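You operate a simulated robot arm through the tools that you are given. There is no shell and no other tool. Be economical: measure what you need, move in short steps, check, and stop when the job is done.

You run a simulated robot arm. Do the job below in one go: nothing can be reset, and whatever is moved stays where it is left.

TASK
Put the yellow tag labelled "store" from the steel table on the shelf of the steel table and the yellow tag marked "VAN" on the top of the steel stand. Take the red sleeve and leave it on the end of the slide lane. Put the blue square insert on the steel table away in the grey insert tray. Take the foam block that says "29" from the steel table and leave it in the well of the green tray. Take the gloves box on the middle of the upkeep bench and put it away on the lower shelf of the door bench. Do these in any order. Set down upright: yellow tag, gloves box.

It is judged by the outcome, as a careful person would: the job done as asked, and still so three seconds after it is handed in. It fails if anything else is knocked over, pushed out of place, dropped, spilled or broken.

THE ROBOT
A 7-joint arm with a two-finger parallel gripper on a trunk, on a base that drives. Base frame: it is fixed to the floor where the robot stands at the start and does not move with it; the origin is under the middle of the robot, x ahead of it, y to its left, z up; the surface under the hand at the start is at about z = 0.8. Units: m, degrees, N and s.
With the tool pointing down near the work surface it reaches from about 0.3 to 0.72 m from the robot's upright axis, wherever it stands. Its first joint turns from -166.0 to 166.0 degrees. Places, roughly: blue square insert (4x4x3 cm) [1.5, 0.3, 0.8]; end of the slide lane (29x21 cm) [4.28, -2.8, 0.86]; foam block [1.5, 0, 0.75]; gloves box [4.5, -7.5, 1]; grey insert tray (18x24 cm) [-3.88, 2.5, 0.86]; lower shelf of the door bench [6.8, -1.9, 0.4]; red sleeve [0.5, 0.25, 0.25]; shelf of the steel table [1, 0.1, 0.3]; top of the steel stand [0.1, -2.1, 0.3]; well of the green tray (26x36 cm) [4.86, 0.44, 0.78]; yellow tag [0.5, 0, 0.75]. Payload 3.43 kg.
Tool frame: the origin (TCP) lies between the finger pads and is the grasp point; the fingertips stand 0.034 m ahead of it; z points along the fingers, y is the line along which they close. Largest opening 0.128 m; finger width 0.024, thickness 0.012; the body of the gripper, 0.048 by 0.13 m, starts 0.096 m behind the TCP.
Orientation is told as [roll, pitch, yaw] about the base's x, y, z axes, in that order, counted from this pose: with the fingers straight down and closing along the base's y, the tool's x points along the base's -x, its y along +y and its z along -z.

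THE INTERFACE
- The arm moves only by the tool nudge_tool. Its argument "series" is a list that holds one entry, the list of rows, each a list of 7 numbers: the shift along the base's x, y, z in m, then the turn, a rotation vector about the base's x, y, z in degrees, then the closure, from 0 (fully open) to 1 (shut). In form: [[[tx, ty, tz, rx, ry, rz, claw], ...]]. A call has 1 to 12 rows; each row shifts and turns the commanded pose from where the row before left it. Rows are played at 5 a second. More than 0.05 m and 8.6 degrees between two rows, or a gripper value outside its range, and nothing of the call is played. Where a pose cannot be reached the arm comes as near as it can. A force on the tool above 40 N (or 10 N above the force at the start of the call, whichever is more), or a blocked arm, ends the call early, and 0.2 s more pass. Each finger travels about 0.108 m/s and halts on what it meets, pressing with about 26 N; the grip force reading is that of the motor and also rises with nothing between the fingers. The clock runs only during rows and for 0.2 s after the last one: add rows that do not move to give the fingers time. The reply holds the time, the measured pose of the TCP, the force on the tool along the base axes, the opening and the grip force, in the units named above and with some noise, with the torque about the TCP (base axes, N m) and any sound that the robot's microphone picked up.
- Cameras (640 x 400 px; columns grow to the right, rows downward): "scene" is now at [-0.0043, 0.1629, 1.4281]; the picture's right is [0.09, -1.00, 0.00], its down [-0.72, -0.06, -0.70] and it looks along [0.69, 0.06, -0.72] (base axes); focal length 265 px, centre (320, 200). "wrist" rides on the gripper at [0.076, -0.011, -0.16] in the tool frame; the picture's right is [0.15, 0.99, 0.00], its down [-0.88, 0.13, -0.46] and it looks along [-0.45, 0.07, 0.89] (tool axes); focal length 234 px, centre (320, 200). There is no depth. A picture from a camera that has moved, and an enlarged one, comes with that camera's place and axes in the base frame and with its lens. The place of the scene camera against the robot may be out by one fixed shift of up to 0.025 m in any direction.
- snapshot(camera): a new picture of that camera. It takes no simulated time.
- raise_lower(by): slides the trunk up (or, below 0, down) by that many m; the arm and the scene camera ride with it, the base frame stays. It gives what a move gives, with no picture.
- base_move(legs): drives the robot by 1 to 6 legs, each [ahead, left, turn to the left] in m, m and degrees, along the robot's own axes; the way and the turn of a leg run together, so that a leg with both is an arc; at most 1.5 m and 180 degrees a leg. The arm and the cameras ride along, it lands a little off, and it stops where it bumps. It gives what a move gives.
- aim_head(pan, tilt): turns the head with the scene camera to pan (to the left, within 86 degrees either way) and tilt (down, from -29 to 69), counted from straight ahead of the robot. It gives what a move gives.
- zoom(camera, box): a new picture of the part [left, top, right, bottom] of that camera's present view, enlarged. It takes no simulated time.
- sign_off(): hands the job in; it is judged then, once.

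Work in short steps. Places have to be worked out from the pictures, the camera data and where the tool is seen: move nearer, look again, correct. Check each grasp and each placing, and mend what went wrong. You have 186 turns and 164 pictures in all, those below and enlarged ones among them. Open the gripper and draw the arm clear of the work before you hand the job in, unless the task says otherwise; then end with one line.

The tools are called after "Emit:" by a JSON object that holds its "method" and its "body". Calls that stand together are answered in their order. nudge_tool: Moves the arm, as the interface text tells. Its arguments: {"type":"object","properties":{"series":{"type":"array"}},"required":["series"]} The other tools are called the same way: raise_lower (by) slides the trunk up or down; base_move (legs) drives the base; aim_head (pan, tilt) turns the head that bears the scene camera; snapshot (camera) takes a picture; zoom (camera, box) takes an enlarged picture of a part of a camera's view; sign_off () hands the job in.

At the start:

```text
time: 0.0
tcp_pos: [0.3764, 0.0893, 1.0716]
tcp_rot: [0.0, 0.0, 0.0]
wrist_force: [0.0, -0.2, 0.8]
moment: [-0.01, 0.02, 0.02]
opening: 0.1279
gripper_force: 0.0
trunk travel left (down, up): [-0.15, 0.174]
robot x, y, heading: [0.0004, 0.0001, 0.1]
head pan, tilt: [4.9, 46.0]
```

scene: 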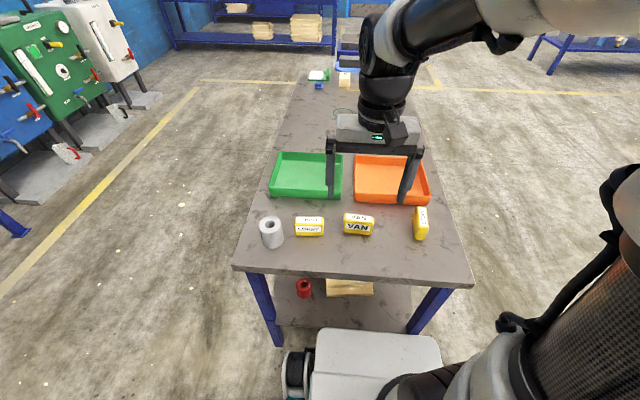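
wrist: 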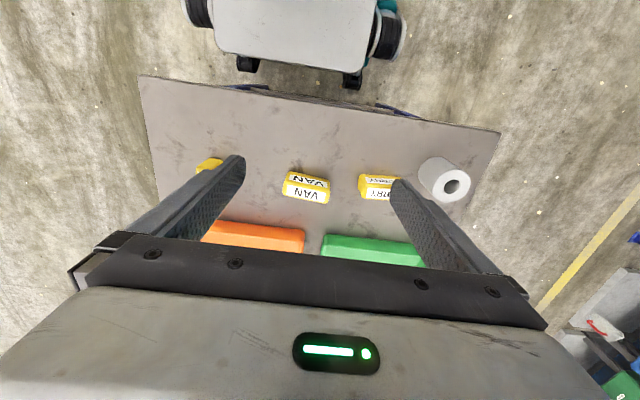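

I see a steel table in front with three yellow tags, trays, and a red sleeve on the shelf below. I zoom in to read the tags and the far end.

Emit:
{"method": "zoom", "body": {"camera": "scene", "box": [230, 140, 480, 300]}}

Emit:
{"method": "zoom", "body": {"camera": "scene", "box": [260, 20, 440, 130]}}

Emit:
{"method": "zoom", "body": {"camera": "wrist", "box": [140, 70, 500, 270]}}

```text
2.50 times, centred on (355, 220) of scene
camera zoom: at [-0.0043, 0.1629, 1.4281], right [0.09, -1.0, 0.0], down [-0.72, -0.06, -0.7], along [0.69, 0.06, -0.72], focal length 664 px, centre (232, 150)
```

zoom: 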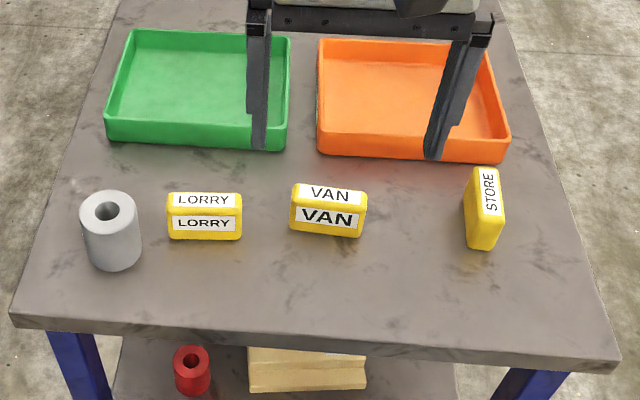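

```text
3.56 times, centred on (350, 75) of scene
camera zoom: at [-0.0043, 0.1629, 1.4281], right [0.09, -1.0, 0.0], down [-0.72, -0.06, -0.7], along [0.69, 0.06, -0.72], focal length 944 px, centre (213, 644)
```

zoom: 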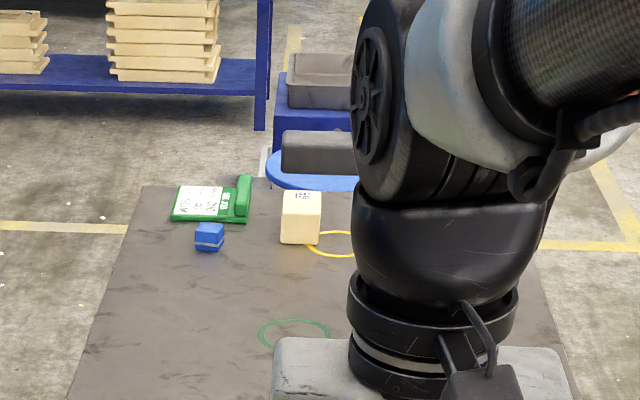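

```text
1.78 times, centred on (320, 170) of wrist
camera zoom: at [0.2992, 0.078, 1.2312], right [-0.15, 0.99, 0.0], down [0.88, 0.13, 0.46], along [0.45, 0.07, -0.89], focal length 416 px, centre (320, 253)
```

zoom: 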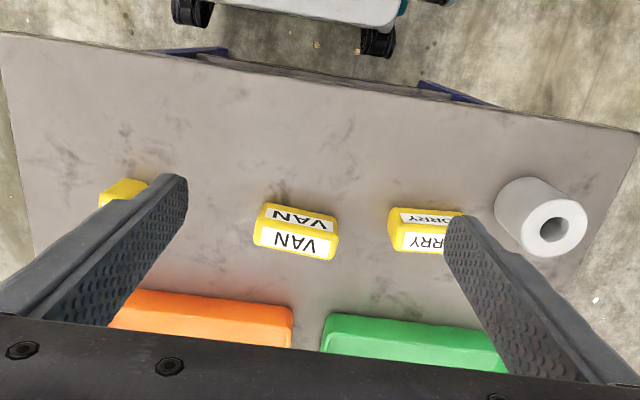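

Tags read LORRY, VAN, STORE from left to right. I lower the hand a bit for a second wrist view to triangulate the heights.

Emit:
{"method": "nudge_tool", "body": {"series": [[[0.0, 0, -0.04, 0, 0, 0, 0], [0.0, 0, -0.03, 0, 0, 0, 0], [0, 0, 0, 0, 0, 0, 0]]]}}

Emit:
{"method": "snapshot", "body": {"camera": "wrist"}}

Emit:
{"method": "aim_head", "body": {"pan": 0, "tilt": 66}}

Emit:
{"method": "snapshot", "body": {"camera": "scene"}}

```text
time: 0.8
tcp_pos: [0.3749, 0.0889, 1.0014]
tcp_rot: [0.1, -0.1, 0.0]
wrist_force: [-1.5, -0.6, -0.3]
moment: [0.02, -0.02, 0.04]
opening: 0.1278
gripper_force: 0.0
trunk travel left (down, up): [-0.15, 0.174]
robot x, y, heading: [0.0012, 0.0026, 0.1]
head pan, tilt: [4.9, 46.0]
```

```text
158 pictures are left
camera wrist: at [0.2984, 0.0786, 1.1612], right [-0.15, 0.99, 0.0], down [0.88, 0.13, 0.46], along [0.45, 0.07, -0.89], focal length 234 px, centre (320, 200)
```

wrist: 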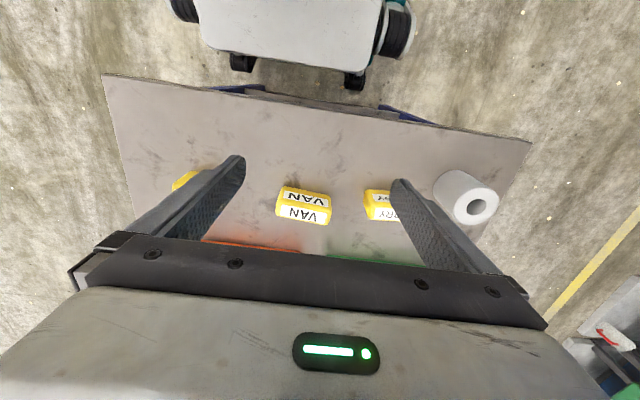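

```text
time: 1.6
tcp_pos: [0.3739, 0.0885, 1.0016]
tcp_rot: [0.0, -0.1, 0.1]
wrist_force: [-0.2, 0.1, 0.7]
moment: [-0.01, 0.01, 0.02]
opening: 0.1282
gripper_force: 0.0
trunk travel left (down, up): [-0.15, 0.174]
robot x, y, heading: [-0.0035, 0.0012, 0.0]
head pan, tilt: [0.0, 66.0]
```

```text
157 pictures are left
camera scene: at [-0.0238, 0.1571, 1.4044], right [0.02, -1.0, 0.0], down [-0.91, -0.02, -0.42], along [0.42, 0.01, -0.91], focal length 265 px, centre (320, 200)
```

scene: 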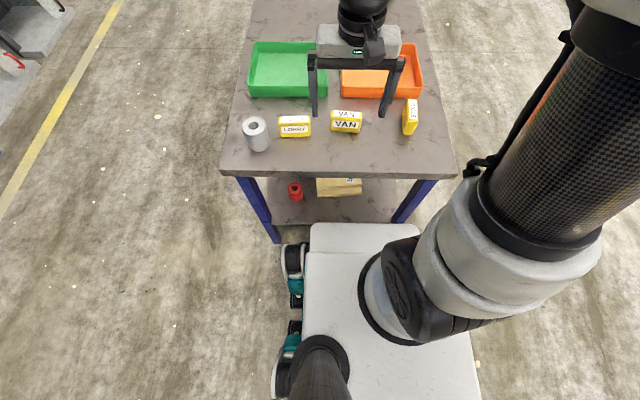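

Triangulation puts the VAN tag's top near (0.477, 0.081, 0.86). I move above it with a partly closed gripper and look again.

Emit:
{"method": "nudge_tool", "body": {"series": [[[0.035, -0.004, 0, 0, 0, 0, 0.25], [0.035, -0.004, 0, 0, 0, 0, 0.25], [0.033, 0, -0.03, 0, 0, 0, 0.25], [0, 0, -0.03, 0, 0, 0, 0.25], [0, 0, 0, 0, 0, 0, 0.25]]]}}

Emit:
{"method": "snapshot", "body": {"camera": "wrist"}}

Emit:
{"method": "zoom", "body": {"camera": "scene", "box": [220, 20, 470, 180]}}

```text
time: 2.8
tcp_pos: [0.4784, 0.0802, 0.9417]
tcp_rot: [-0.1, 0.0, 0.0]
wrist_force: [0.0, -0.4, 0.8]
moment: [0.0, -0.03, 0.0]
opening: 0.0959
gripper_force: 0.1
trunk travel left (down, up): [-0.15, 0.174]
robot x, y, heading: [0.0011, 0.0017, 0.0]
head pan, tilt: [0.0, 66.0]
```

```text
156 pictures are left
camera wrist: at [0.4019, 0.0699, 1.1013], right [-0.15, 0.99, 0.0], down [0.88, 0.13, 0.46], along [0.45, 0.07, -0.89], focal length 234 px, centre (320, 200)
```

wrist: 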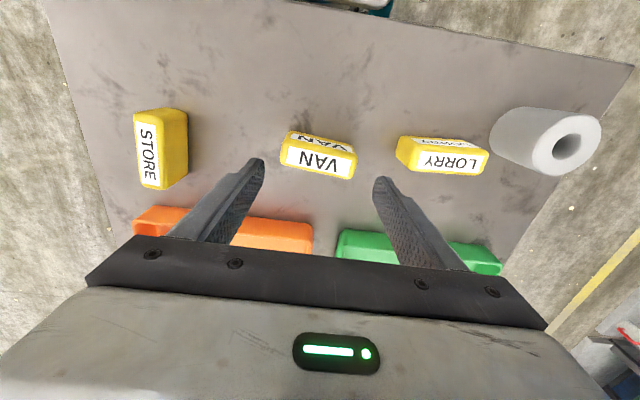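

```text
2.50 times, centred on (345, 100) of scene
camera zoom: at [-0.025, 0.156, 1.4033], right [0.0, -1.0, 0.0], down [-0.91, 0.0, -0.41], along [0.41, 0.0, -0.91], focal length 664 px, centre (258, 450)
```

zoom: 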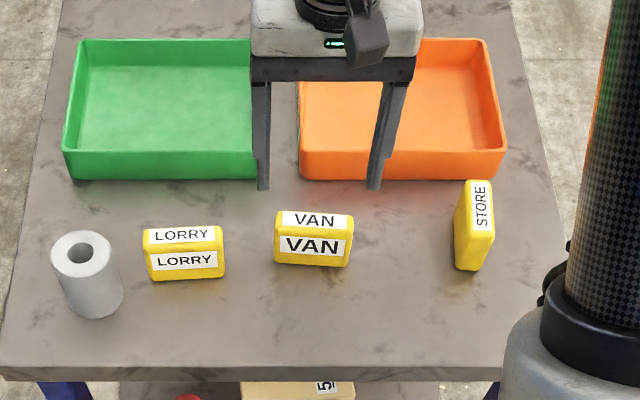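

VAN tag at about (0.475, 0.080), yaw ≈ 0, top at 0.86. I descend to z≈0.85 and close.

Emit:
{"method": "nudge_tool", "body": {"series": [[[-0.003, 0, -0.04, 0, 0, 0, 0.25], [0, 0, -0.04, 0, 0, 0, 0.25], [0, 0, -0.012, 0, 0, 0, 0.25], [0, 0, 0, 0, 0, 0, 0.5], [0, 0, 0, 0, 0, 0, 0.6], [0, 0, 0, 0, 0, 0, 0.6]]]}}

Emit:
{"method": "snapshot", "body": {"camera": "wrist"}}

```text
time: 4.2
tcp_pos: [0.4758, 0.0798, 0.8498]
tcp_rot: [0.0, 0.1, 0.1]
wrist_force: [-1.2, -0.1, 1.9]
moment: [-0.07, 0.0, -0.04]
opening: 0.086
gripper_force: 26.2
trunk travel left (down, up): [-0.15, 0.174]
robot x, y, heading: [-0.0007, 0.0025, 0.2]
head pan, tilt: [0.0, 66.0]
```

```text
154 pictures are left
camera wrist: at [0.3989, 0.0697, 1.0093], right [-0.15, 0.99, 0.0], down [0.88, 0.13, 0.46], along [0.45, 0.07, -0.89], focal length 234 px, centre (320, 200)
```

wrist: 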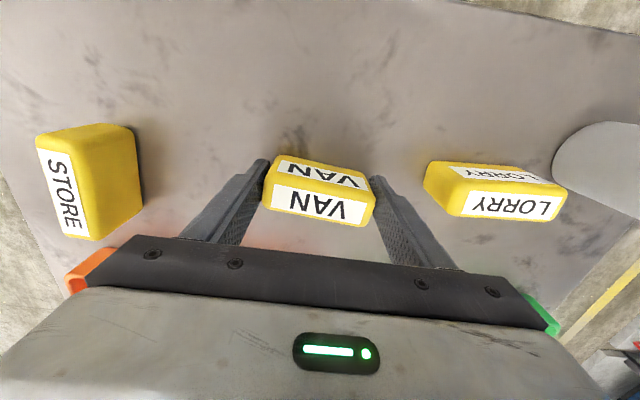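

Gripped at 0.086 m opening. I lift it 20 cm and check.

Emit:
{"method": "nudge_tool", "body": {"series": [[[0, 0, 0.03, 0, 0, 0, 0.65], [0, 0, 0.04, 0, 0, 0, 0.65], [0, 0, 0.04, 0, 0, 0, 0.65], [-0.02, 0, 0.04, 0, 0, 0, 0.65], [-0.04, 0, 0.04, 0, 0, 0, 0.65], [-0.04, 0, 0, 0, 0, 0, 0.65]]]}}

Emit:
{"method": "aim_head", "body": {"pan": -80, "tilt": 30}}

Emit:
{"method": "snapshot", "body": {"camera": "scene"}}

Emit:
{"method": "snapshot", "body": {"camera": "wrist"}}

```text
refused: row 5 steps farther than a row can; nothing moved
```

```text
time: 5.8
tcp_pos: [0.4757, 0.0797, 0.8499]
tcp_rot: [0.0, 0.0, -0.1]
wrist_force: [-0.2, 0.1, 1.3]
moment: [0.02, 0.02, -0.02]
opening: 0.0859
gripper_force: 26.2
trunk travel left (down, up): [-0.15, 0.174]
robot x, y, heading: [-0.0016, -0.0001, -0.0]
head pan, tilt: [-80.0, 30.0]
```

```text
153 pictures are left
camera scene: at [-0.0687, 0.067, 1.452], right [-0.98, -0.17, 0.0], down [-0.09, 0.49, -0.87], along [0.15, -0.85, -0.5], focal length 265 px, centre (320, 200)
```

scene: 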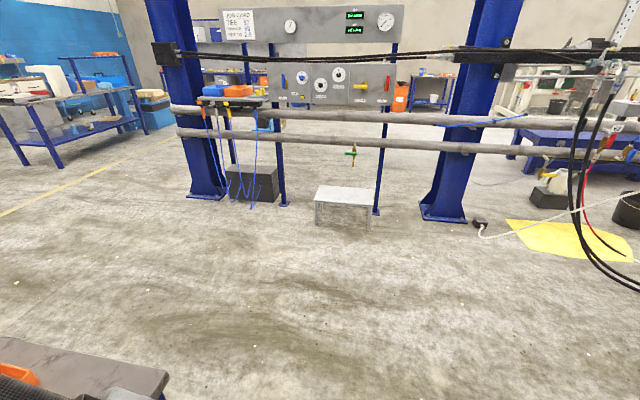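

```text
152 pictures are left
camera wrist: at [0.3989, 0.0698, 1.0093], right [-0.15, 0.99, 0.0], down [0.88, 0.13, 0.46], along [0.45, 0.07, -0.89], focal length 234 px, centre (320, 200)
```

wrist: 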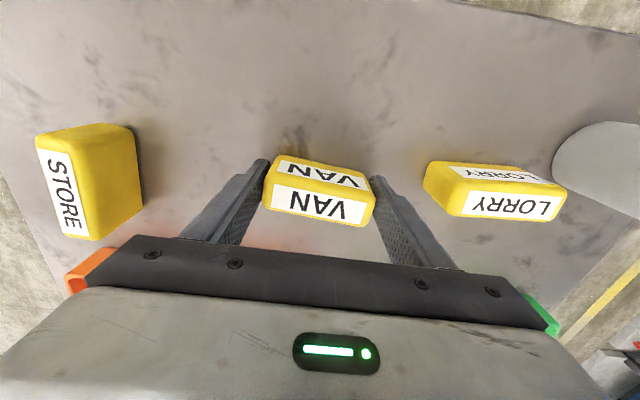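

The stand is visible ahead at about (0.08, -2.0), with pipes near y≈-2.15 above it, so I will place on the front part. First I lift the tag.

Emit:
{"method": "nudge_tool", "body": {"series": [[[0, 0, 0.03, 0, 0, 0, 0.65], [0, 0, 0.04, 0, 0, 0, 0.65], [0, 0, 0.04, 0, 0, 0, 0.65], [-0.02, 0, 0.04, 0, 0, 0, 0.65], [-0.04, 0, 0.02, 0, 0, 0, 0.65], [-0.04, 0, 0, 0, 0, 0, 0.65]]]}}

Emit:
{"method": "snapshot", "body": {"camera": "wrist"}}

```text
time: 7.2
tcp_pos: [0.3748, 0.0805, 1.0192]
tcp_rot: [0.1, 0.2, 0.0]
wrist_force: [-0.5, -0.2, -1.0]
moment: [-0.03, 0.07, -0.02]
opening: 0.0861
gripper_force: 26.8
trunk travel left (down, up): [-0.15, 0.174]
robot x, y, heading: [-0.0001, -0.0015, -0.2]
head pan, tilt: [-80.0, 30.0]
```

```text
151 pictures are left
camera wrist: at [0.2987, 0.0702, 1.1795], right [-0.15, 0.99, 0.0], down [0.88, 0.13, 0.45], along [0.45, 0.07, -0.89], focal length 234 px, centre (320, 200)
```

wrist: 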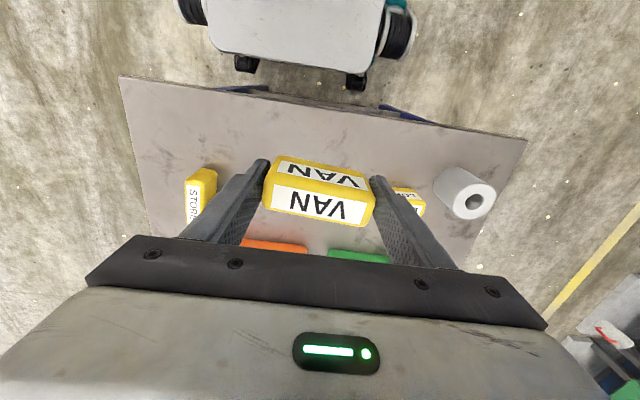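

Tag is held. I back away from the table, turn right and drive toward the stand, stopping short.

Emit:
{"method": "base_move", "body": {"legs": [[-0.5, 0, 0], [0, 0, -90], [0.9, 0, 0], [0, 0.5, 0]]}}

Emit:
{"method": "aim_head", "body": {"pan": 0, "tilt": 35}}

Emit:
{"method": "snapshot", "body": {"camera": "scene"}}

```text
time: 23.3
tcp_pos: [0.0667, -1.2779, 1.0187]
tcp_rot: [0.0, 0.0, -90.9]
wrist_force: [0.6, 0.7, -1.2]
moment: [-0.01, 0.03, 0.0]
opening: 0.0851
gripper_force: 26.3
trunk travel left (down, up): [-0.15, 0.174]
robot x, y, heading: [-0.0081, -0.9026, -91.1]
head pan, tilt: [-80.0, 30.0]
```

```text
time: 24.8
tcp_pos: [0.0671, -1.2783, 1.0197]
tcp_rot: [0.0, 0.0, -90.9]
wrist_force: [-0.3, 0.5, -1.1]
moment: [-0.01, 0.0, 0.02]
opening: 0.085
gripper_force: 26.3
trunk travel left (down, up): [-0.15, 0.174]
robot x, y, heading: [-0.0096, -0.898, -91.0]
head pan, tilt: [0.0, 35.0]
```

```text
150 pictures are left
camera scene: at [0.1372, -0.8847, 1.4443], right [-1.0, 0.02, 0.0], down [0.01, 0.57, -0.82], along [-0.01, -0.82, -0.57], focal length 265 px, centre (320, 200)
```

scene: 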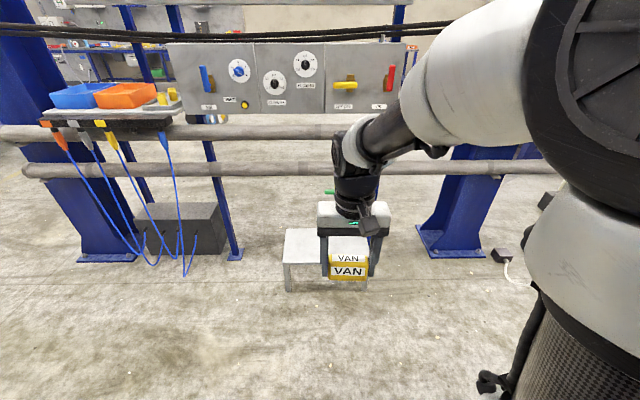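

Stand top spans roughly x -0.16…0.31, y -1.91…-2.2. I drive ahead 0.48 m and lower the trunk.

Emit:
{"method": "base_move", "body": {"legs": [[0.47, 0, 0.5]]}}

Emit:
{"method": "raise_lower", "body": {"by": -0.148}}

Emit:
{"method": "aim_head", "body": {"pan": 0, "tilt": 55}}

Emit:
{"method": "snapshot", "body": {"camera": "scene"}}

Emit:
{"method": "snapshot", "body": {"camera": "wrist"}}

```text
time: 27.6
tcp_pos: [0.0648, -1.749, 1.0192]
tcp_rot: [0.0, 0.1, -90.3]
wrist_force: [-0.2, -0.3, 0.1]
moment: [0.0, 0.01, 0.0]
opening: 0.085
gripper_force: 25.9
trunk travel left (down, up): [-0.15, 0.174]
robot x, y, heading: [-0.0104, -1.3715, -90.4]
head pan, tilt: [0.0, 35.0]
```

```text
time: 29.4
tcp_pos: [0.0645, -1.7478, 0.8719]
tcp_rot: [0.0, 0.1, -90.3]
wrist_force: [-0.7, -0.4, -0.7]
moment: [0.01, 0.0, 0.01]
opening: 0.0848
gripper_force: 26.1
trunk travel left (down, up): [-0.002, 0.322]
robot x, y, heading: [-0.0162, -1.3688, -90.4]
head pan, tilt: [0.0, 35.0]
```

```text
time: 30.2
tcp_pos: [0.0656, -1.7474, 0.8717]
tcp_rot: [0.0, 0.0, -90.4]
wrist_force: [0.6, -0.9, -0.7]
moment: [0.02, 0.03, -0.03]
opening: 0.0848
gripper_force: 26.2
trunk travel left (down, up): [-0.002, 0.322]
robot x, y, heading: [-0.0097, -1.3728, -90.3]
head pan, tilt: [0.0, 55.0]
```

```text
149 pictures are left
camera scene: at [0.1325, -1.339, 1.2681], right [-1.0, 0.01, 0.0], down [0.0, 0.82, -0.57], along [0.0, -0.57, -0.82], focal length 265 px, centre (320, 200)
```

scene: 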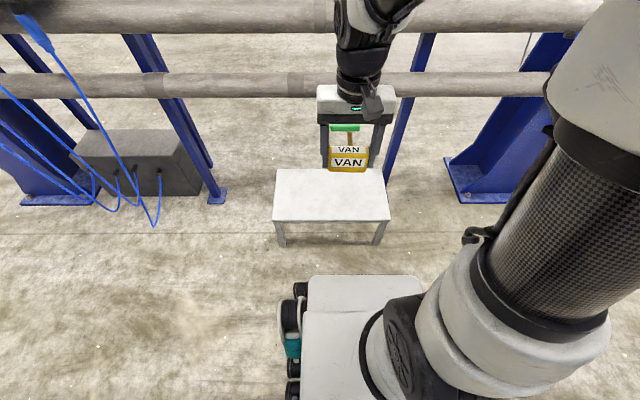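

```text
148 pictures are left
camera wrist: at [0.0539, -1.6715, 1.0315], right [0.99, 0.14, 0.0], down [0.13, -0.88, 0.46], along [0.06, -0.45, -0.89], focal length 234 px, centre (320, 200)
```

wrist: 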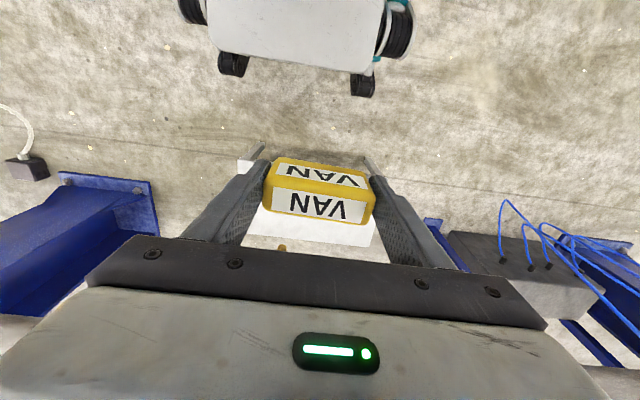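

Stand top: x -0.18…0.31, y -1.90…-2.20. I move the tag forward to y≈-1.99 while descending.

Emit:
{"method": "nudge_tool", "body": {"series": [[[0, -0.03, -0.03, 0, 0, 0, 0.65], [0, -0.03, -0.035, 0, 0, 0, 0.65], [0, -0.03, -0.035, 0, 0, 0, 0.65], [0, -0.03, -0.035, 0, 0, 0, 0.65], [0, -0.03, -0.035, 0, 0, 0, 0.65], [0, -0.03, -0.035, 0, 0, 0, 0.65], [0, -0.03, -0.035, 0, 0, 0, 0.65], [0, -0.03, -0.035, 0, 0, 0, 0.65], [0, 0, -0.045, 0, 0, 0, 0.65], [0, 0, -0.045, 0, 0, 0, 0.65], [0, 0, 0, 0, 0, 0, 0.65]]]}}

Emit:
{"method": "snapshot", "body": {"camera": "scene"}}

Emit:
{"method": "snapshot", "body": {"camera": "wrist"}}

```text
time: 32.6
tcp_pos: [0.0641, -1.9886, 0.5063]
tcp_rot: [0.1, 0.1, -90.3]
wrist_force: [0.1, -0.3, -0.8]
moment: [0.01, -0.01, 0.02]
opening: 0.0847
gripper_force: 26.5
trunk travel left (down, up): [-0.002, 0.322]
robot x, y, heading: [-0.0118, -1.3692, -90.4]
head pan, tilt: [0.0, 55.0]
```

```text
147 pictures are left
camera scene: at [0.1325, -1.339, 1.268], right [-1.0, 0.01, 0.0], down [0.0, 0.82, -0.57], along [0.0, -0.57, -0.82], focal length 265 px, centre (320, 200)
```

scene: 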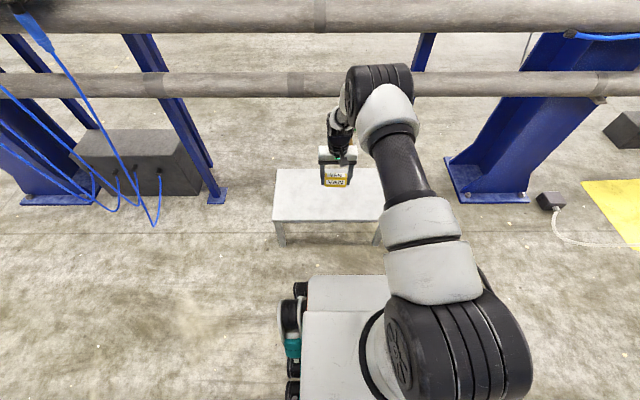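

```text
146 pictures are left
camera wrist: at [0.0532, -1.9117, 0.6663], right [0.99, 0.14, 0.0], down [0.13, -0.88, 0.46], along [0.06, -0.45, -0.89], focal length 234 px, centre (320, 200)
```

wrist: 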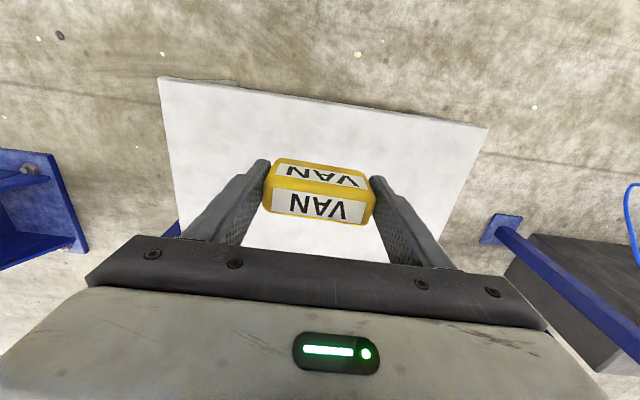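

The tag is above the stand, with the front edge near y≈-1.94. I shift 3 cm further in and lower gently toward contact.

Emit:
{"method": "nudge_tool", "body": {"series": [[[0, -0.03, -0.035, 0, 0, 0, 0.65], [0, -0.01, -0.04, 0, 0, 0, 0.65], [0, 0, -0.04, 0, 0, 0, 0.65], [0, 0, -0.02, 0, 0, 0, 0.65], [0, 0, -0.008, 0, 0, 0, 0.65], [0, 0, 0, 0, 0, 0, 0.65]]]}}

Emit:
{"method": "snapshot", "body": {"camera": "wrist"}}

```text
time: 33.1
tcp_pos: [0.0664, -2.0057, 0.4671]
tcp_rot: [0.1, 1.2, -90.7]
wrist_force: [0.6, 0.7, -0.8]
moment: [-0.04, -0.02, 0.01]
opening: 0.0851
gripper_force: 26.1
trunk travel left (down, up): [-0.002, 0.322]
robot x, y, heading: [-0.0141, -1.3698, -90.3]
head pan, tilt: [0.0, 55.0]
stopped in row 2: the force on the tool passed its limit at 121 N (the readings are from after the stop); the commanded pose is now the measured one
```

```text
145 pictures are left
camera wrist: at [0.0557, -1.933, 0.6286], right [0.99, 0.13, 0.0], down [0.12, -0.89, 0.44], along [0.06, -0.43, -0.9], focal length 234 px, centre (320, 200)
```

wrist: 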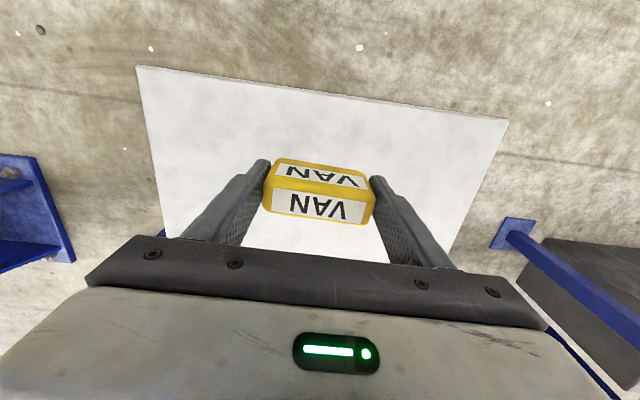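

A collision occurred with something, probably the hand/wrist touching the hanging valve or pipe. I look at the scene.

Emit:
{"method": "zoom", "body": {"camera": "scene", "box": [240, 40, 440, 240]}}

Emit:
{"method": "aim_head", "body": {"pan": 0, "tilt": 30}}

Emit:
{"method": "snapshot", "body": {"camera": "scene"}}

```text
2.00 times, centred on (340, 140) of scene
camera zoom: at [0.1315, -1.3282, 1.2687], right [-1.0, 0.0, 0.0], down [0.0, 0.81, -0.58], along [0.0, -0.58, -0.81], focal length 531 px, centre (280, 320)
```

zoom: 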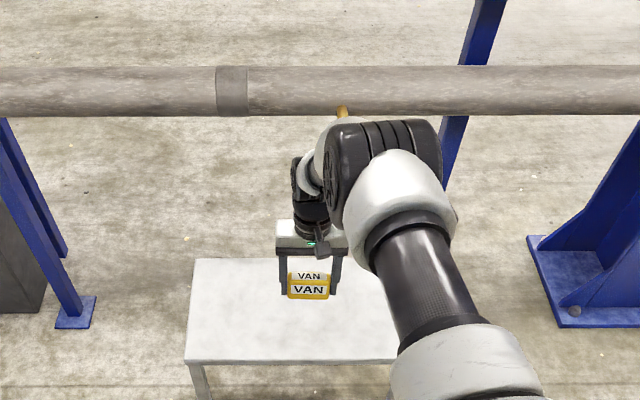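

```text
time: 34.0
tcp_pos: [0.0664, -2.0073, 0.4667]
tcp_rot: [0.0, 1.2, -90.7]
wrist_force: [-0.3, 0.3, -1.1]
moment: [-0.04, 0.05, -0.03]
opening: 0.0849
gripper_force: 26.3
trunk travel left (down, up): [-0.002, 0.322]
robot x, y, heading: [-0.0094, -1.3712, -90.1]
head pan, tilt: [0.0, 30.0]
```

```text
143 pictures are left
camera scene: at [0.1317, -1.3461, 1.3041], right [-1.0, 0.0, 0.0], down [0.0, 0.49, -0.87], along [0.0, -0.87, -0.49], focal length 265 px, centre (320, 200)
```

scene: 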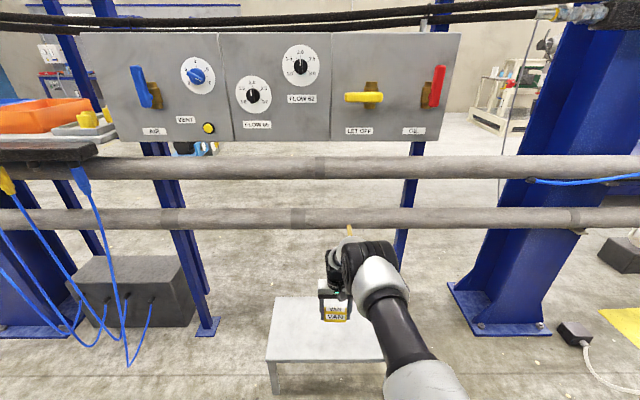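

The wrist drum reached the valve hanging beneath the pipe. I retreat up and back the way I came, then inspect the valve.

Emit:
{"method": "nudge_tool", "body": {"series": [[[0, 0.02, 0.02, 0, 0, 0, 0.65], [0, 0.02, 0.03, 0, -1.2, 0.5, 0.65], [0, 0.03, 0.035, 0, 0, 0, 0.65], [0, 0.03, 0.035, 0, 0, 0, 0.65], [0, 0.03, 0.035, 0, 0, 0, 0.65], [0, 0.03, 0.035, 0, 0, 0, 0.65], [0, 0.03, 0.03, 0, 0, 0, 0.65], [0.04, 0.02, 0, 0, 0, 0, 0.65], [0.04, 0.02, 0, 0, 0, 0, 0.65], [0.04, 0, 0, 0, 0, 0, 0.65], [0.03, 0, 0, 0, 0, 0, 0.65]]]}}

Emit:
{"method": "snapshot", "body": {"camera": "scene"}}

Emit:
{"method": "zoom", "body": {"camera": "scene", "box": [280, 180, 420, 320]}}

```text
time: 36.4
tcp_pos: [0.2165, -1.7819, 0.6831]
tcp_rot: [1.2, 1.3, -90.2]
wrist_force: [-0.5, 0.0, -0.2]
moment: [0.0, -0.02, -0.02]
opening: 0.0846
gripper_force: 25.9
trunk travel left (down, up): [-0.002, 0.322]
robot x, y, heading: [-0.0114, -1.3718, -90.6]
head pan, tilt: [0.0, 30.0]
```

```text
142 pictures are left
camera scene: at [0.1321, -1.3556, 1.3041], right [-1.0, 0.01, 0.0], down [0.0, 0.5, -0.87], along [0.0, -0.87, -0.5], focal length 265 px, centre (320, 200)
```

scene: 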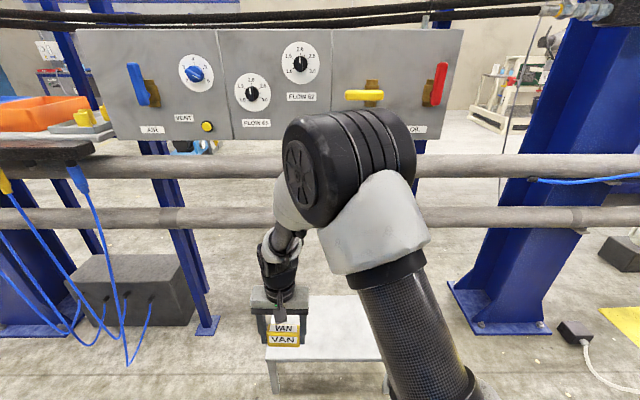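

```text
2.86 times, centred on (350, 250) of scene
camera zoom: at [0.1321, -1.3556, 1.3041], right [-1.0, 0.01, 0.0], down [0.0, 0.5, -0.87], along [0.0, -0.87, -0.5], focal length 758 px, centre (234, 57)
```

zoom: 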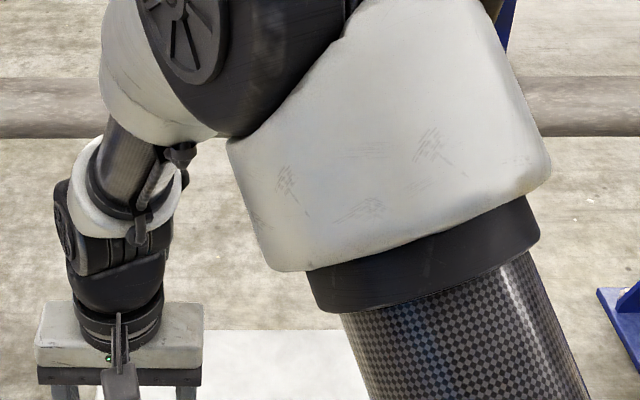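

Triangulating older views puts the valve handle near (0.04, -2.0, 0.70). I'll place the tag toward the left part of the stand (x≈0.2), shifting the base left so the elbow clears too.

Emit:
{"method": "base_move", "body": {"legs": [[-0.04, 0.15, 0.4]]}}

Emit:
{"method": "nudge_tool", "body": {"series": [[[-0.04, 0, 0, 0, 0, 0, 0.65], [-0.04, 0, 0, 0, 0, 0, 0.65], [-0.04, 0, 0, 0, 0, 0, 0.65], [-0.03, 0, 0, 0, 0, 0, 0.65], [0, 0, 0, 0, 0, 0, 0.65]]]}}

Emit:
{"method": "snapshot", "body": {"camera": "scene"}}

```text
time: 38.5
tcp_pos: [0.3697, -1.7403, 0.6829]
tcp_rot: [1.3, 1.4, -89.9]
wrist_force: [-0.1, 0.5, -0.7]
moment: [-0.01, 0.0, -0.02]
opening: 0.0848
gripper_force: 25.9
trunk travel left (down, up): [-0.002, 0.322]
robot x, y, heading: [0.1348, -1.3305, -90.4]
head pan, tilt: [0.0, 30.0]
```

```text
time: 39.7
tcp_pos: [0.219, -1.7404, 0.6833]
tcp_rot: [1.3, 1.3, -90.0]
wrist_force: [-0.3, 0.4, -0.2]
moment: [0.01, 0.0, 0.02]
opening: 0.0844
gripper_force: 25.7
trunk travel left (down, up): [-0.002, 0.322]
robot x, y, heading: [0.1351, -1.3326, -89.9]
head pan, tilt: [0.0, 30.0]
```

```text
140 pictures are left
camera scene: at [0.2822, -1.3149, 1.304], right [-1.0, 0.0, 0.0], down [0.0, 0.5, -0.87], along [0.0, -0.87, -0.5], focal length 265 px, centre (320, 200)
```

scene: 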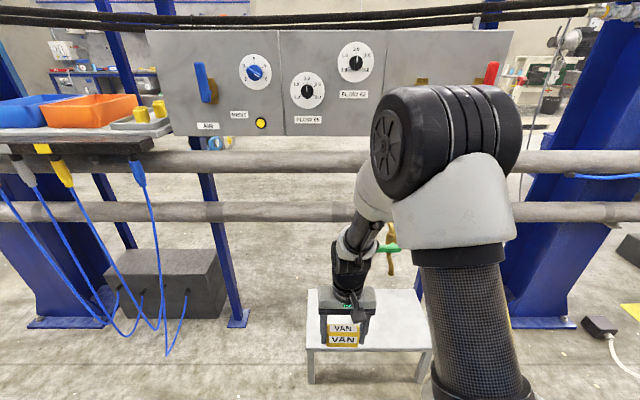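

The valve handle is now visible clear to the right. I level the tool and descend to the left part of the stand.

Emit:
{"method": "nudge_tool", "body": {"series": [[[0, -0.03, -0.02, -1.3, 1.3, 0, 0.65], [0, -0.035, -0.03, 0, 0, 0, 0.65], [0, -0.035, -0.03, 0, 0, 0, 0.65], [0, -0.035, -0.03, 0, 0, 0, 0.65], [0, -0.035, -0.03, 0, 0, 0, 0.65], [-0.01, -0.035, -0.03, 0, 0, 0, 0.65], [0, -0.035, -0.03, 0, 0, 0, 0.65], [0, 0, -0.04, 0, 0, 0, 0.65], [0, 0, 0, 0, 0, 0, 0.65]]]}}

Emit:
{"method": "snapshot", "body": {"camera": "scene"}}

Emit:
{"method": "snapshot", "body": {"camera": "wrist"}}

```text
time: 41.7
tcp_pos: [0.2091, -1.98, 0.4418]
tcp_rot: [-0.1, 0.0, -89.9]
wrist_force: [-0.6, -0.3, -1.1]
moment: [0.01, -0.01, -0.02]
opening: 0.0846
gripper_force: 25.8
trunk travel left (down, up): [-0.002, 0.322]
robot x, y, heading: [0.1375, -1.3287, -90.0]
head pan, tilt: [0.0, 30.0]
```

```text
139 pictures are left
camera scene: at [0.2822, -1.3149, 1.3041], right [-1.0, 0.0, 0.0], down [0.0, 0.5, -0.87], along [0.0, -0.87, -0.5], focal length 265 px, centre (320, 200)
```

scene: 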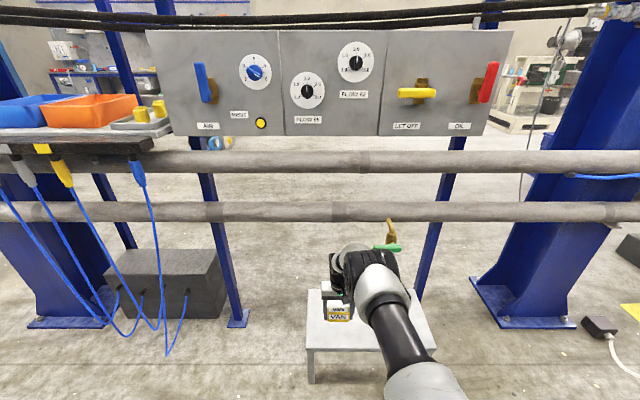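

```text
138 pictures are left
camera wrist: at [0.1964, -1.9032, 0.6028], right [0.99, 0.15, 0.0], down [0.13, -0.88, 0.46], along [0.07, -0.45, -0.89], focal length 234 px, centre (320, 200)
```

wrist: 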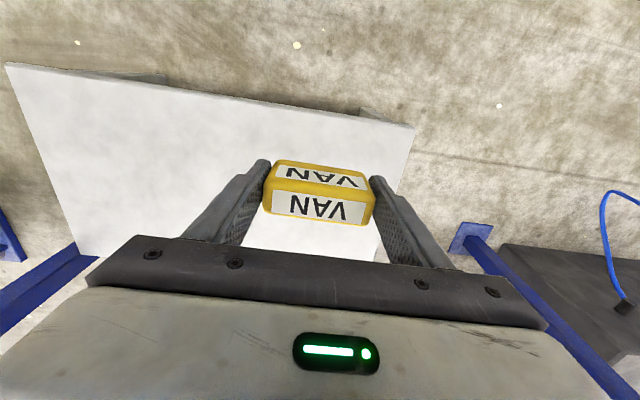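

Position over the stand is fine with margins. I lower slowly until contact.

Emit:
{"method": "nudge_tool", "body": {"series": [[[0, 0, -0.03, 0, 0, 0, 0.65], [0, 0, -0.03, 0, 0, 0, 0.65], [0, 0, -0.02, 0, 0, 0, 0.65], [0, 0, -0.007, 0, 0, 0, 0.65], [0, 0, 0, 0, 0, 0, 0.65]]]}}

Emit:
{"method": "zoom", "body": {"camera": "scene", "box": [280, 210, 460, 370]}}

Emit:
{"method": "snapshot", "body": {"camera": "wrist"}}

```text
time: 42.9
tcp_pos: [0.2085, -1.9771, 0.357]
tcp_rot: [0.0, 0.1, -90.1]
wrist_force: [-0.1, 0.0, -0.5]
moment: [0.01, 0.0, -0.01]
opening: 0.0845
gripper_force: 26.3
trunk travel left (down, up): [-0.002, 0.322]
robot x, y, heading: [0.138, -1.3319, -90.0]
head pan, tilt: [0.0, 30.0]
```

```text
2.50 times, centred on (370, 290) of scene
camera zoom: at [0.2822, -1.3149, 1.304], right [-1.0, 0.0, 0.0], down [0.0, 0.5, -0.87], along [0.0, -0.87, -0.5], focal length 664 px, centre (195, -25)
```

zoom: 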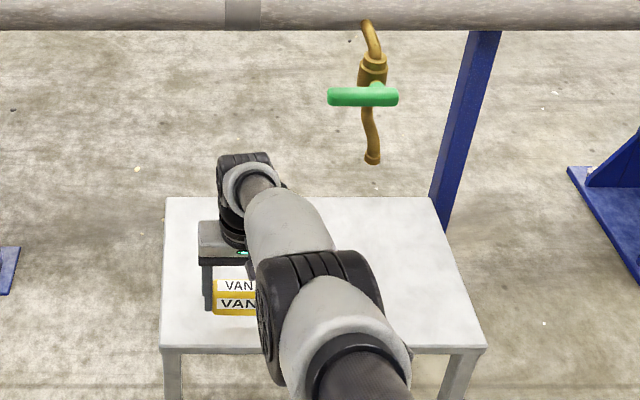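

```text
136 pictures are left
camera wrist: at [0.1963, -1.9023, 0.5165], right [0.99, 0.15, 0.0], down [0.13, -0.88, 0.46], along [0.07, -0.45, -0.89], focal length 234 px, centre (320, 200)
```

wrist: 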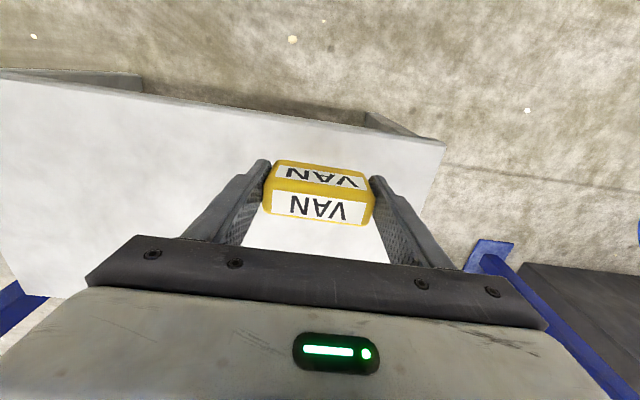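

No contact yet. I continue in small steps.

Emit:
{"method": "nudge_tool", "body": {"series": [[[0, 0, -0.005, 0, 0, 0, 0.65], [0, 0, -0.004, 0, 0, 0, 0.65], [0, 0, 0, 0, 0, 0, 0.65]]]}}

```text
time: 43.7
tcp_pos: [0.2078, -1.9769, 0.3531]
tcp_rot: [-0.2, -0.1, -89.9]
wrist_force: [-0.5, -0.3, -0.5]
moment: [-0.02, 0.02, 0.0]
opening: 0.0844
gripper_force: 25.6
out of reach, approached as far as the arm can: row 1
trunk travel left (down, up): [-0.002, 0.322]
robot x, y, heading: [0.1355, -1.3277, -90.0]
head pan, tilt: [0.0, 30.0]
```

The arm hit its reach limit at z=0.353. I raise slightly, drive the base 0.1 m nearer while compensating with the arm first.

Emit:
{"method": "nudge_tool", "body": {"series": [[[0, 0.02, 0.03, 0, 0, 0, 0.65], [0, 0.03, 0.03, 0, 0, 0, 0.65], [0, 0.035, 0.0, 0, 0, 0, 0.65], [0, 0.015, 0.0, 0, 0, 0, 0.65], [0, 0, 0, 0, 0, 0, 0.65]]]}}

Emit:
{"method": "base_move", "body": {"legs": [[0.1, 0, 0]]}}

Emit:
{"method": "nudge_tool", "body": {"series": [[[0, 0, -0.03, 0, 0, 0, 0.65], [0, 0, -0.03, 0, 0, 0, 0.65], [0, 0, 0, 0, 0, 0, 0.65]]]}}

Emit:
{"method": "snapshot", "body": {"camera": "wrist"}}

Emit:
{"method": "snapshot", "body": {"camera": "scene"}}

```text
time: 44.9
tcp_pos: [0.2083, -1.8798, 0.4123]
tcp_rot: [-0.1, 0.0, -90.0]
wrist_force: [0.3, -0.8, -0.1]
moment: [0.02, 0.0, 0.02]
opening: 0.0845
gripper_force: 25.8
trunk travel left (down, up): [-0.002, 0.322]
robot x, y, heading: [0.1361, -1.3297, -89.9]
head pan, tilt: [0.0, 30.0]
```

```text
time: 46.0
tcp_pos: [0.2084, -1.9789, 0.4128]
tcp_rot: [0.0, 0.1, -90.0]
wrist_force: [-0.3, -0.3, -0.9]
moment: [-0.01, -0.02, -0.01]
opening: 0.0845
gripper_force: 25.8
trunk travel left (down, up): [-0.002, 0.322]
robot x, y, heading: [0.1413, -1.4282, -90.0]
head pan, tilt: [0.0, 30.0]
```

```text
time: 46.8
tcp_pos: [0.2075, -1.9813, 0.3531]
tcp_rot: [-0.1, -0.1, -90.0]
wrist_force: [-0.3, -0.2, -0.5]
moment: [0.02, 0.0, 0.0]
opening: 0.0846
gripper_force: 26.1
trunk travel left (down, up): [-0.002, 0.322]
robot x, y, heading: [0.1383, -1.4307, -89.8]
head pan, tilt: [0.0, 30.0]
```

```text
135 pictures are left
camera wrist: at [0.1961, -1.9032, 0.5116], right [0.99, 0.15, 0.0], down [0.13, -0.88, 0.46], along [0.06, -0.45, -0.89], focal length 234 px, centre (320, 200)
```

wrist: 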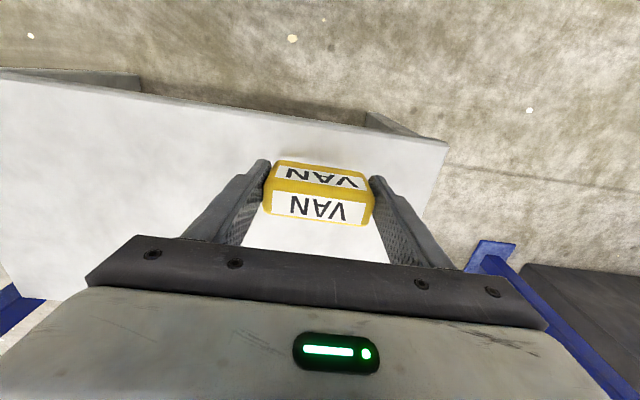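

```text
134 pictures are left
camera scene: at [0.2822, -1.4151, 1.3041], right [-1.0, 0.0, 0.0], down [0.0, 0.5, -0.87], along [0.0, -0.87, -0.5], focal length 265 px, centre (320, 200)
```

scene: 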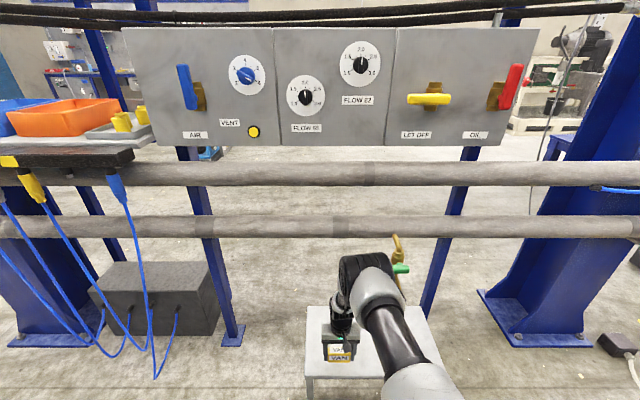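

Arm is still clear. I lower further in small steps toward contact.

Emit:
{"method": "nudge_tool", "body": {"series": [[[0, 0, -0.006, 0, 0, 0, 0.65], [0, 0, -0.006, 0, 0, 0, 0.65], [0, 0, 0, 0, 0, 0, 0.65]]]}}

Emit:
{"method": "snapshot", "body": {"camera": "wrist"}}

```text
time: 47.6
tcp_pos: [0.2082, -1.979, 0.3405]
tcp_rot: [-0.1, -0.1, -90.0]
wrist_force: [-0.9, -0.1, -1.0]
moment: [0.01, 0.02, -0.01]
opening: 0.0845
gripper_force: 25.7
trunk travel left (down, up): [-0.002, 0.322]
robot x, y, heading: [0.137, -1.43, -89.9]
head pan, tilt: [0.0, 30.0]
```

```text
133 pictures are left
camera wrist: at [0.1967, -1.9031, 0.4996], right [0.99, 0.15, 0.0], down [0.13, -0.88, 0.46], along [0.06, -0.45, -0.89], focal length 234 px, centre (320, 200)
```

wrist: 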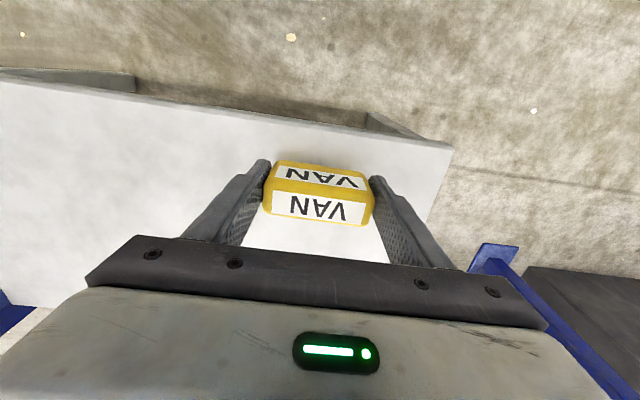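

From two wrist views the stand top is about z≈0.275, so ~2 cm remains. Continuing down.

Emit:
{"method": "nudge_tool", "body": {"series": [[[0, 0, -0.006, 0, 0, 0, 0.65], [0, 0, -0.005, 0, 0, 0, 0.65], [0, 0, -0.003, 0, 0, 0, 0.65], [0, 0, -0.003, 0, 0, 0, 0.65], [0, 0, 0, 0, 0, 0, 0.65]]]}}

```text
time: 48.8
tcp_pos: [0.2088, -1.9815, 0.3244]
tcp_rot: [-0.2, -0.4, -90.0]
wrist_force: [0.8, -0.1, 24.0]
moment: [-0.16, -0.11, -0.03]
opening: 0.0846
gripper_force: 25.7
trunk travel left (down, up): [-0.002, 0.322]
robot x, y, heading: [0.1363, -1.4296, -90.0]
head pan, tilt: [0.0, 30.0]
```

Contact (24 N). I ease up 1 mm, open partly, and retreat.

Emit:
{"method": "nudge_tool", "body": {"series": [[[0, 0, 0.001, 0, 0, 0, 0.65], [0, 0, 0, 0, 0, 0, 0.2], [0, 0, 0, 0, 0, 0, 0.15], [0, 0, 0, 0, 0, 0, 0.15], [0, 0, 0.03, 0, 0, 0, 0.15], [0, 0, 0.04, 0, 0, 0, 0.15], [0, 0.01, 0.04, 0, 0, 0, 0.15], [0, 0.04, 0.03, 0, 0, 0, 0.15], [0, 0.04, 0.03, 0, 0, 0, 0.15], [0, 0.04, 0.03, 0, 0, 0, 0.15]]]}}

Emit:
{"method": "snapshot", "body": {"camera": "wrist"}}

```text
time: 51.0
tcp_pos: [0.208, -1.8473, 0.5245]
tcp_rot: [-0.1, 0.0, -90.0]
wrist_force: [0.2, -0.6, -0.1]
moment: [0.03, -0.01, 0.0]
opening: 0.1089
gripper_force: 0.1
trunk travel left (down, up): [-0.002, 0.322]
robot x, y, heading: [0.138, -1.4297, -89.8]
head pan, tilt: [0.0, 30.0]
```

```text
132 pictures are left
camera wrist: at [0.1957, -1.7708, 0.6829], right [0.99, 0.15, 0.0], down [0.13, -0.88, 0.46], along [0.06, -0.45, -0.89], focal length 234 px, centre (320, 200)
```

wrist: 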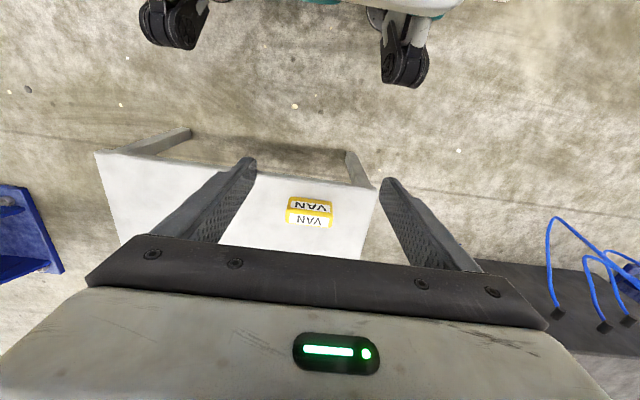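

VAN stands on the stand, upright. I raise the arm and drive back to view the steel table from its front, looking at the shelf.

Emit:
{"method": "nudge_tool", "body": {"series": [[[0, 0.04, 0.03, 0, 0, 0, 0], [0, 0.04, 0.03, 0, 0, 0, 0], [0, 0.04, 0.03, 0, 0, 0, 0], [0, 0.02, 0.045, 0, 0, 0, 0], [0, 0.02, 0.045, 0, 0, 0, 0], [0, 0, 0.045, 0, 0, 0, 0], [0, 0, 0.045, 0, 0, 0, 0], [0, 0, 0.045, 0, 0, 0, 0]]]}}

Emit:
{"method": "base_move", "body": {"legs": [[-0.3, 0, 0], [0, -0.85, 0], [-1.15, 0, 0], [0, 0, 90]]}}

Emit:
{"method": "aim_head", "body": {"pan": 0, "tilt": 32}}

Emit:
{"method": "snapshot", "body": {"camera": "scene"}}

```text
time: 52.8
tcp_pos: [0.2133, -1.7119, 0.8396]
tcp_rot: [-0.3, -0.1, -90.0]
wrist_force: [0.5, 0.0, 0.6]
moment: [0.03, -0.02, 0.02]
opening: 0.128
gripper_force: 0.1
out of reach, approached as far as the arm can: row 5
trunk travel left (down, up): [-0.002, 0.322]
robot x, y, heading: [0.138, -1.4295, -90.2]
head pan, tilt: [0.0, 30.0]
```

```text
time: 72.5
tcp_pos: [-0.44, 0.1066, 0.8392]
tcp_rot: [-0.1, -0.1, 0.5]
wrist_force: [-1.1, 0.0, 0.3]
moment: [0.0, -0.02, 0.03]
opening: 0.128
gripper_force: 0.0
trunk travel left (down, up): [-0.002, 0.322]
robot x, y, heading: [-0.7194, 0.0284, 0.4]
head pan, tilt: [0.0, 30.0]
```

```text
time: 73.1
tcp_pos: [-0.4401, 0.1076, 0.8402]
tcp_rot: [-0.2, 0.0, 0.4]
wrist_force: [-0.3, 0.1, -0.8]
moment: [-0.02, 0.01, 0.0]
opening: 0.128
gripper_force: 0.1
trunk travel left (down, up): [-0.002, 0.322]
robot x, y, heading: [-0.72, 0.0246, 0.5]
head pan, tilt: [0.0, 32.0]
```

```text
131 pictures are left
camera scene: at [-0.7169, 0.1851, 1.3009], right [0.01, -1.0, 0.0], down [-0.53, 0.0, -0.85], along [0.85, 0.01, -0.53], focal length 265 px, centre (320, 200)
```

scene: 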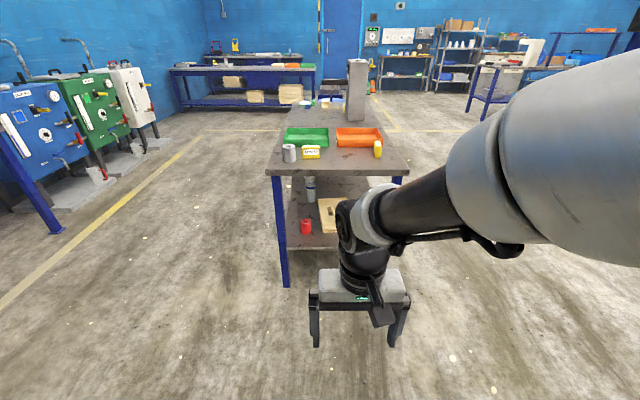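

I zoom into the table to examine the shelf and objects.

Emit:
{"method": "zoom", "body": {"camera": "scene", "box": [255, 160, 435, 290]}}

Emit:
{"method": "zoom", "body": {"camera": "scene", "box": [260, 40, 440, 170]}}

```text
3.08 times, centred on (345, 225) of scene
camera zoom: at [-0.7169, 0.1851, 1.3009], right [0.01, -1.0, 0.0], down [-0.53, 0.0, -0.85], along [0.85, 0.01, -0.53], focal length 817 px, centre (243, 123)
```

zoom: 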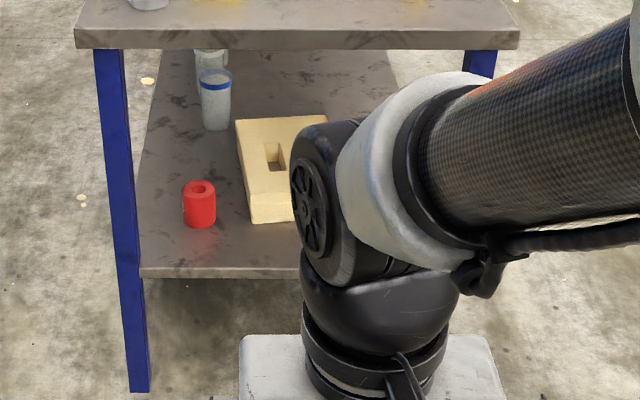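

```text
3.08 times, centred on (350, 105) of scene
camera zoom: at [-0.7169, 0.1851, 1.3009], right [0.01, -1.0, 0.0], down [-0.53, 0.0, -0.85], along [0.85, 0.01, -0.53], focal length 817 px, centre (228, 492)
```

zoom: 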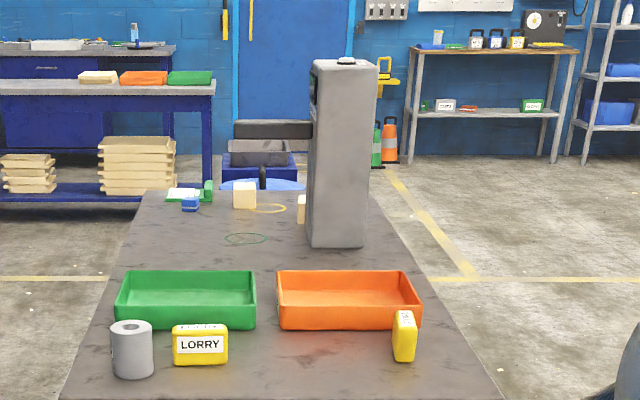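

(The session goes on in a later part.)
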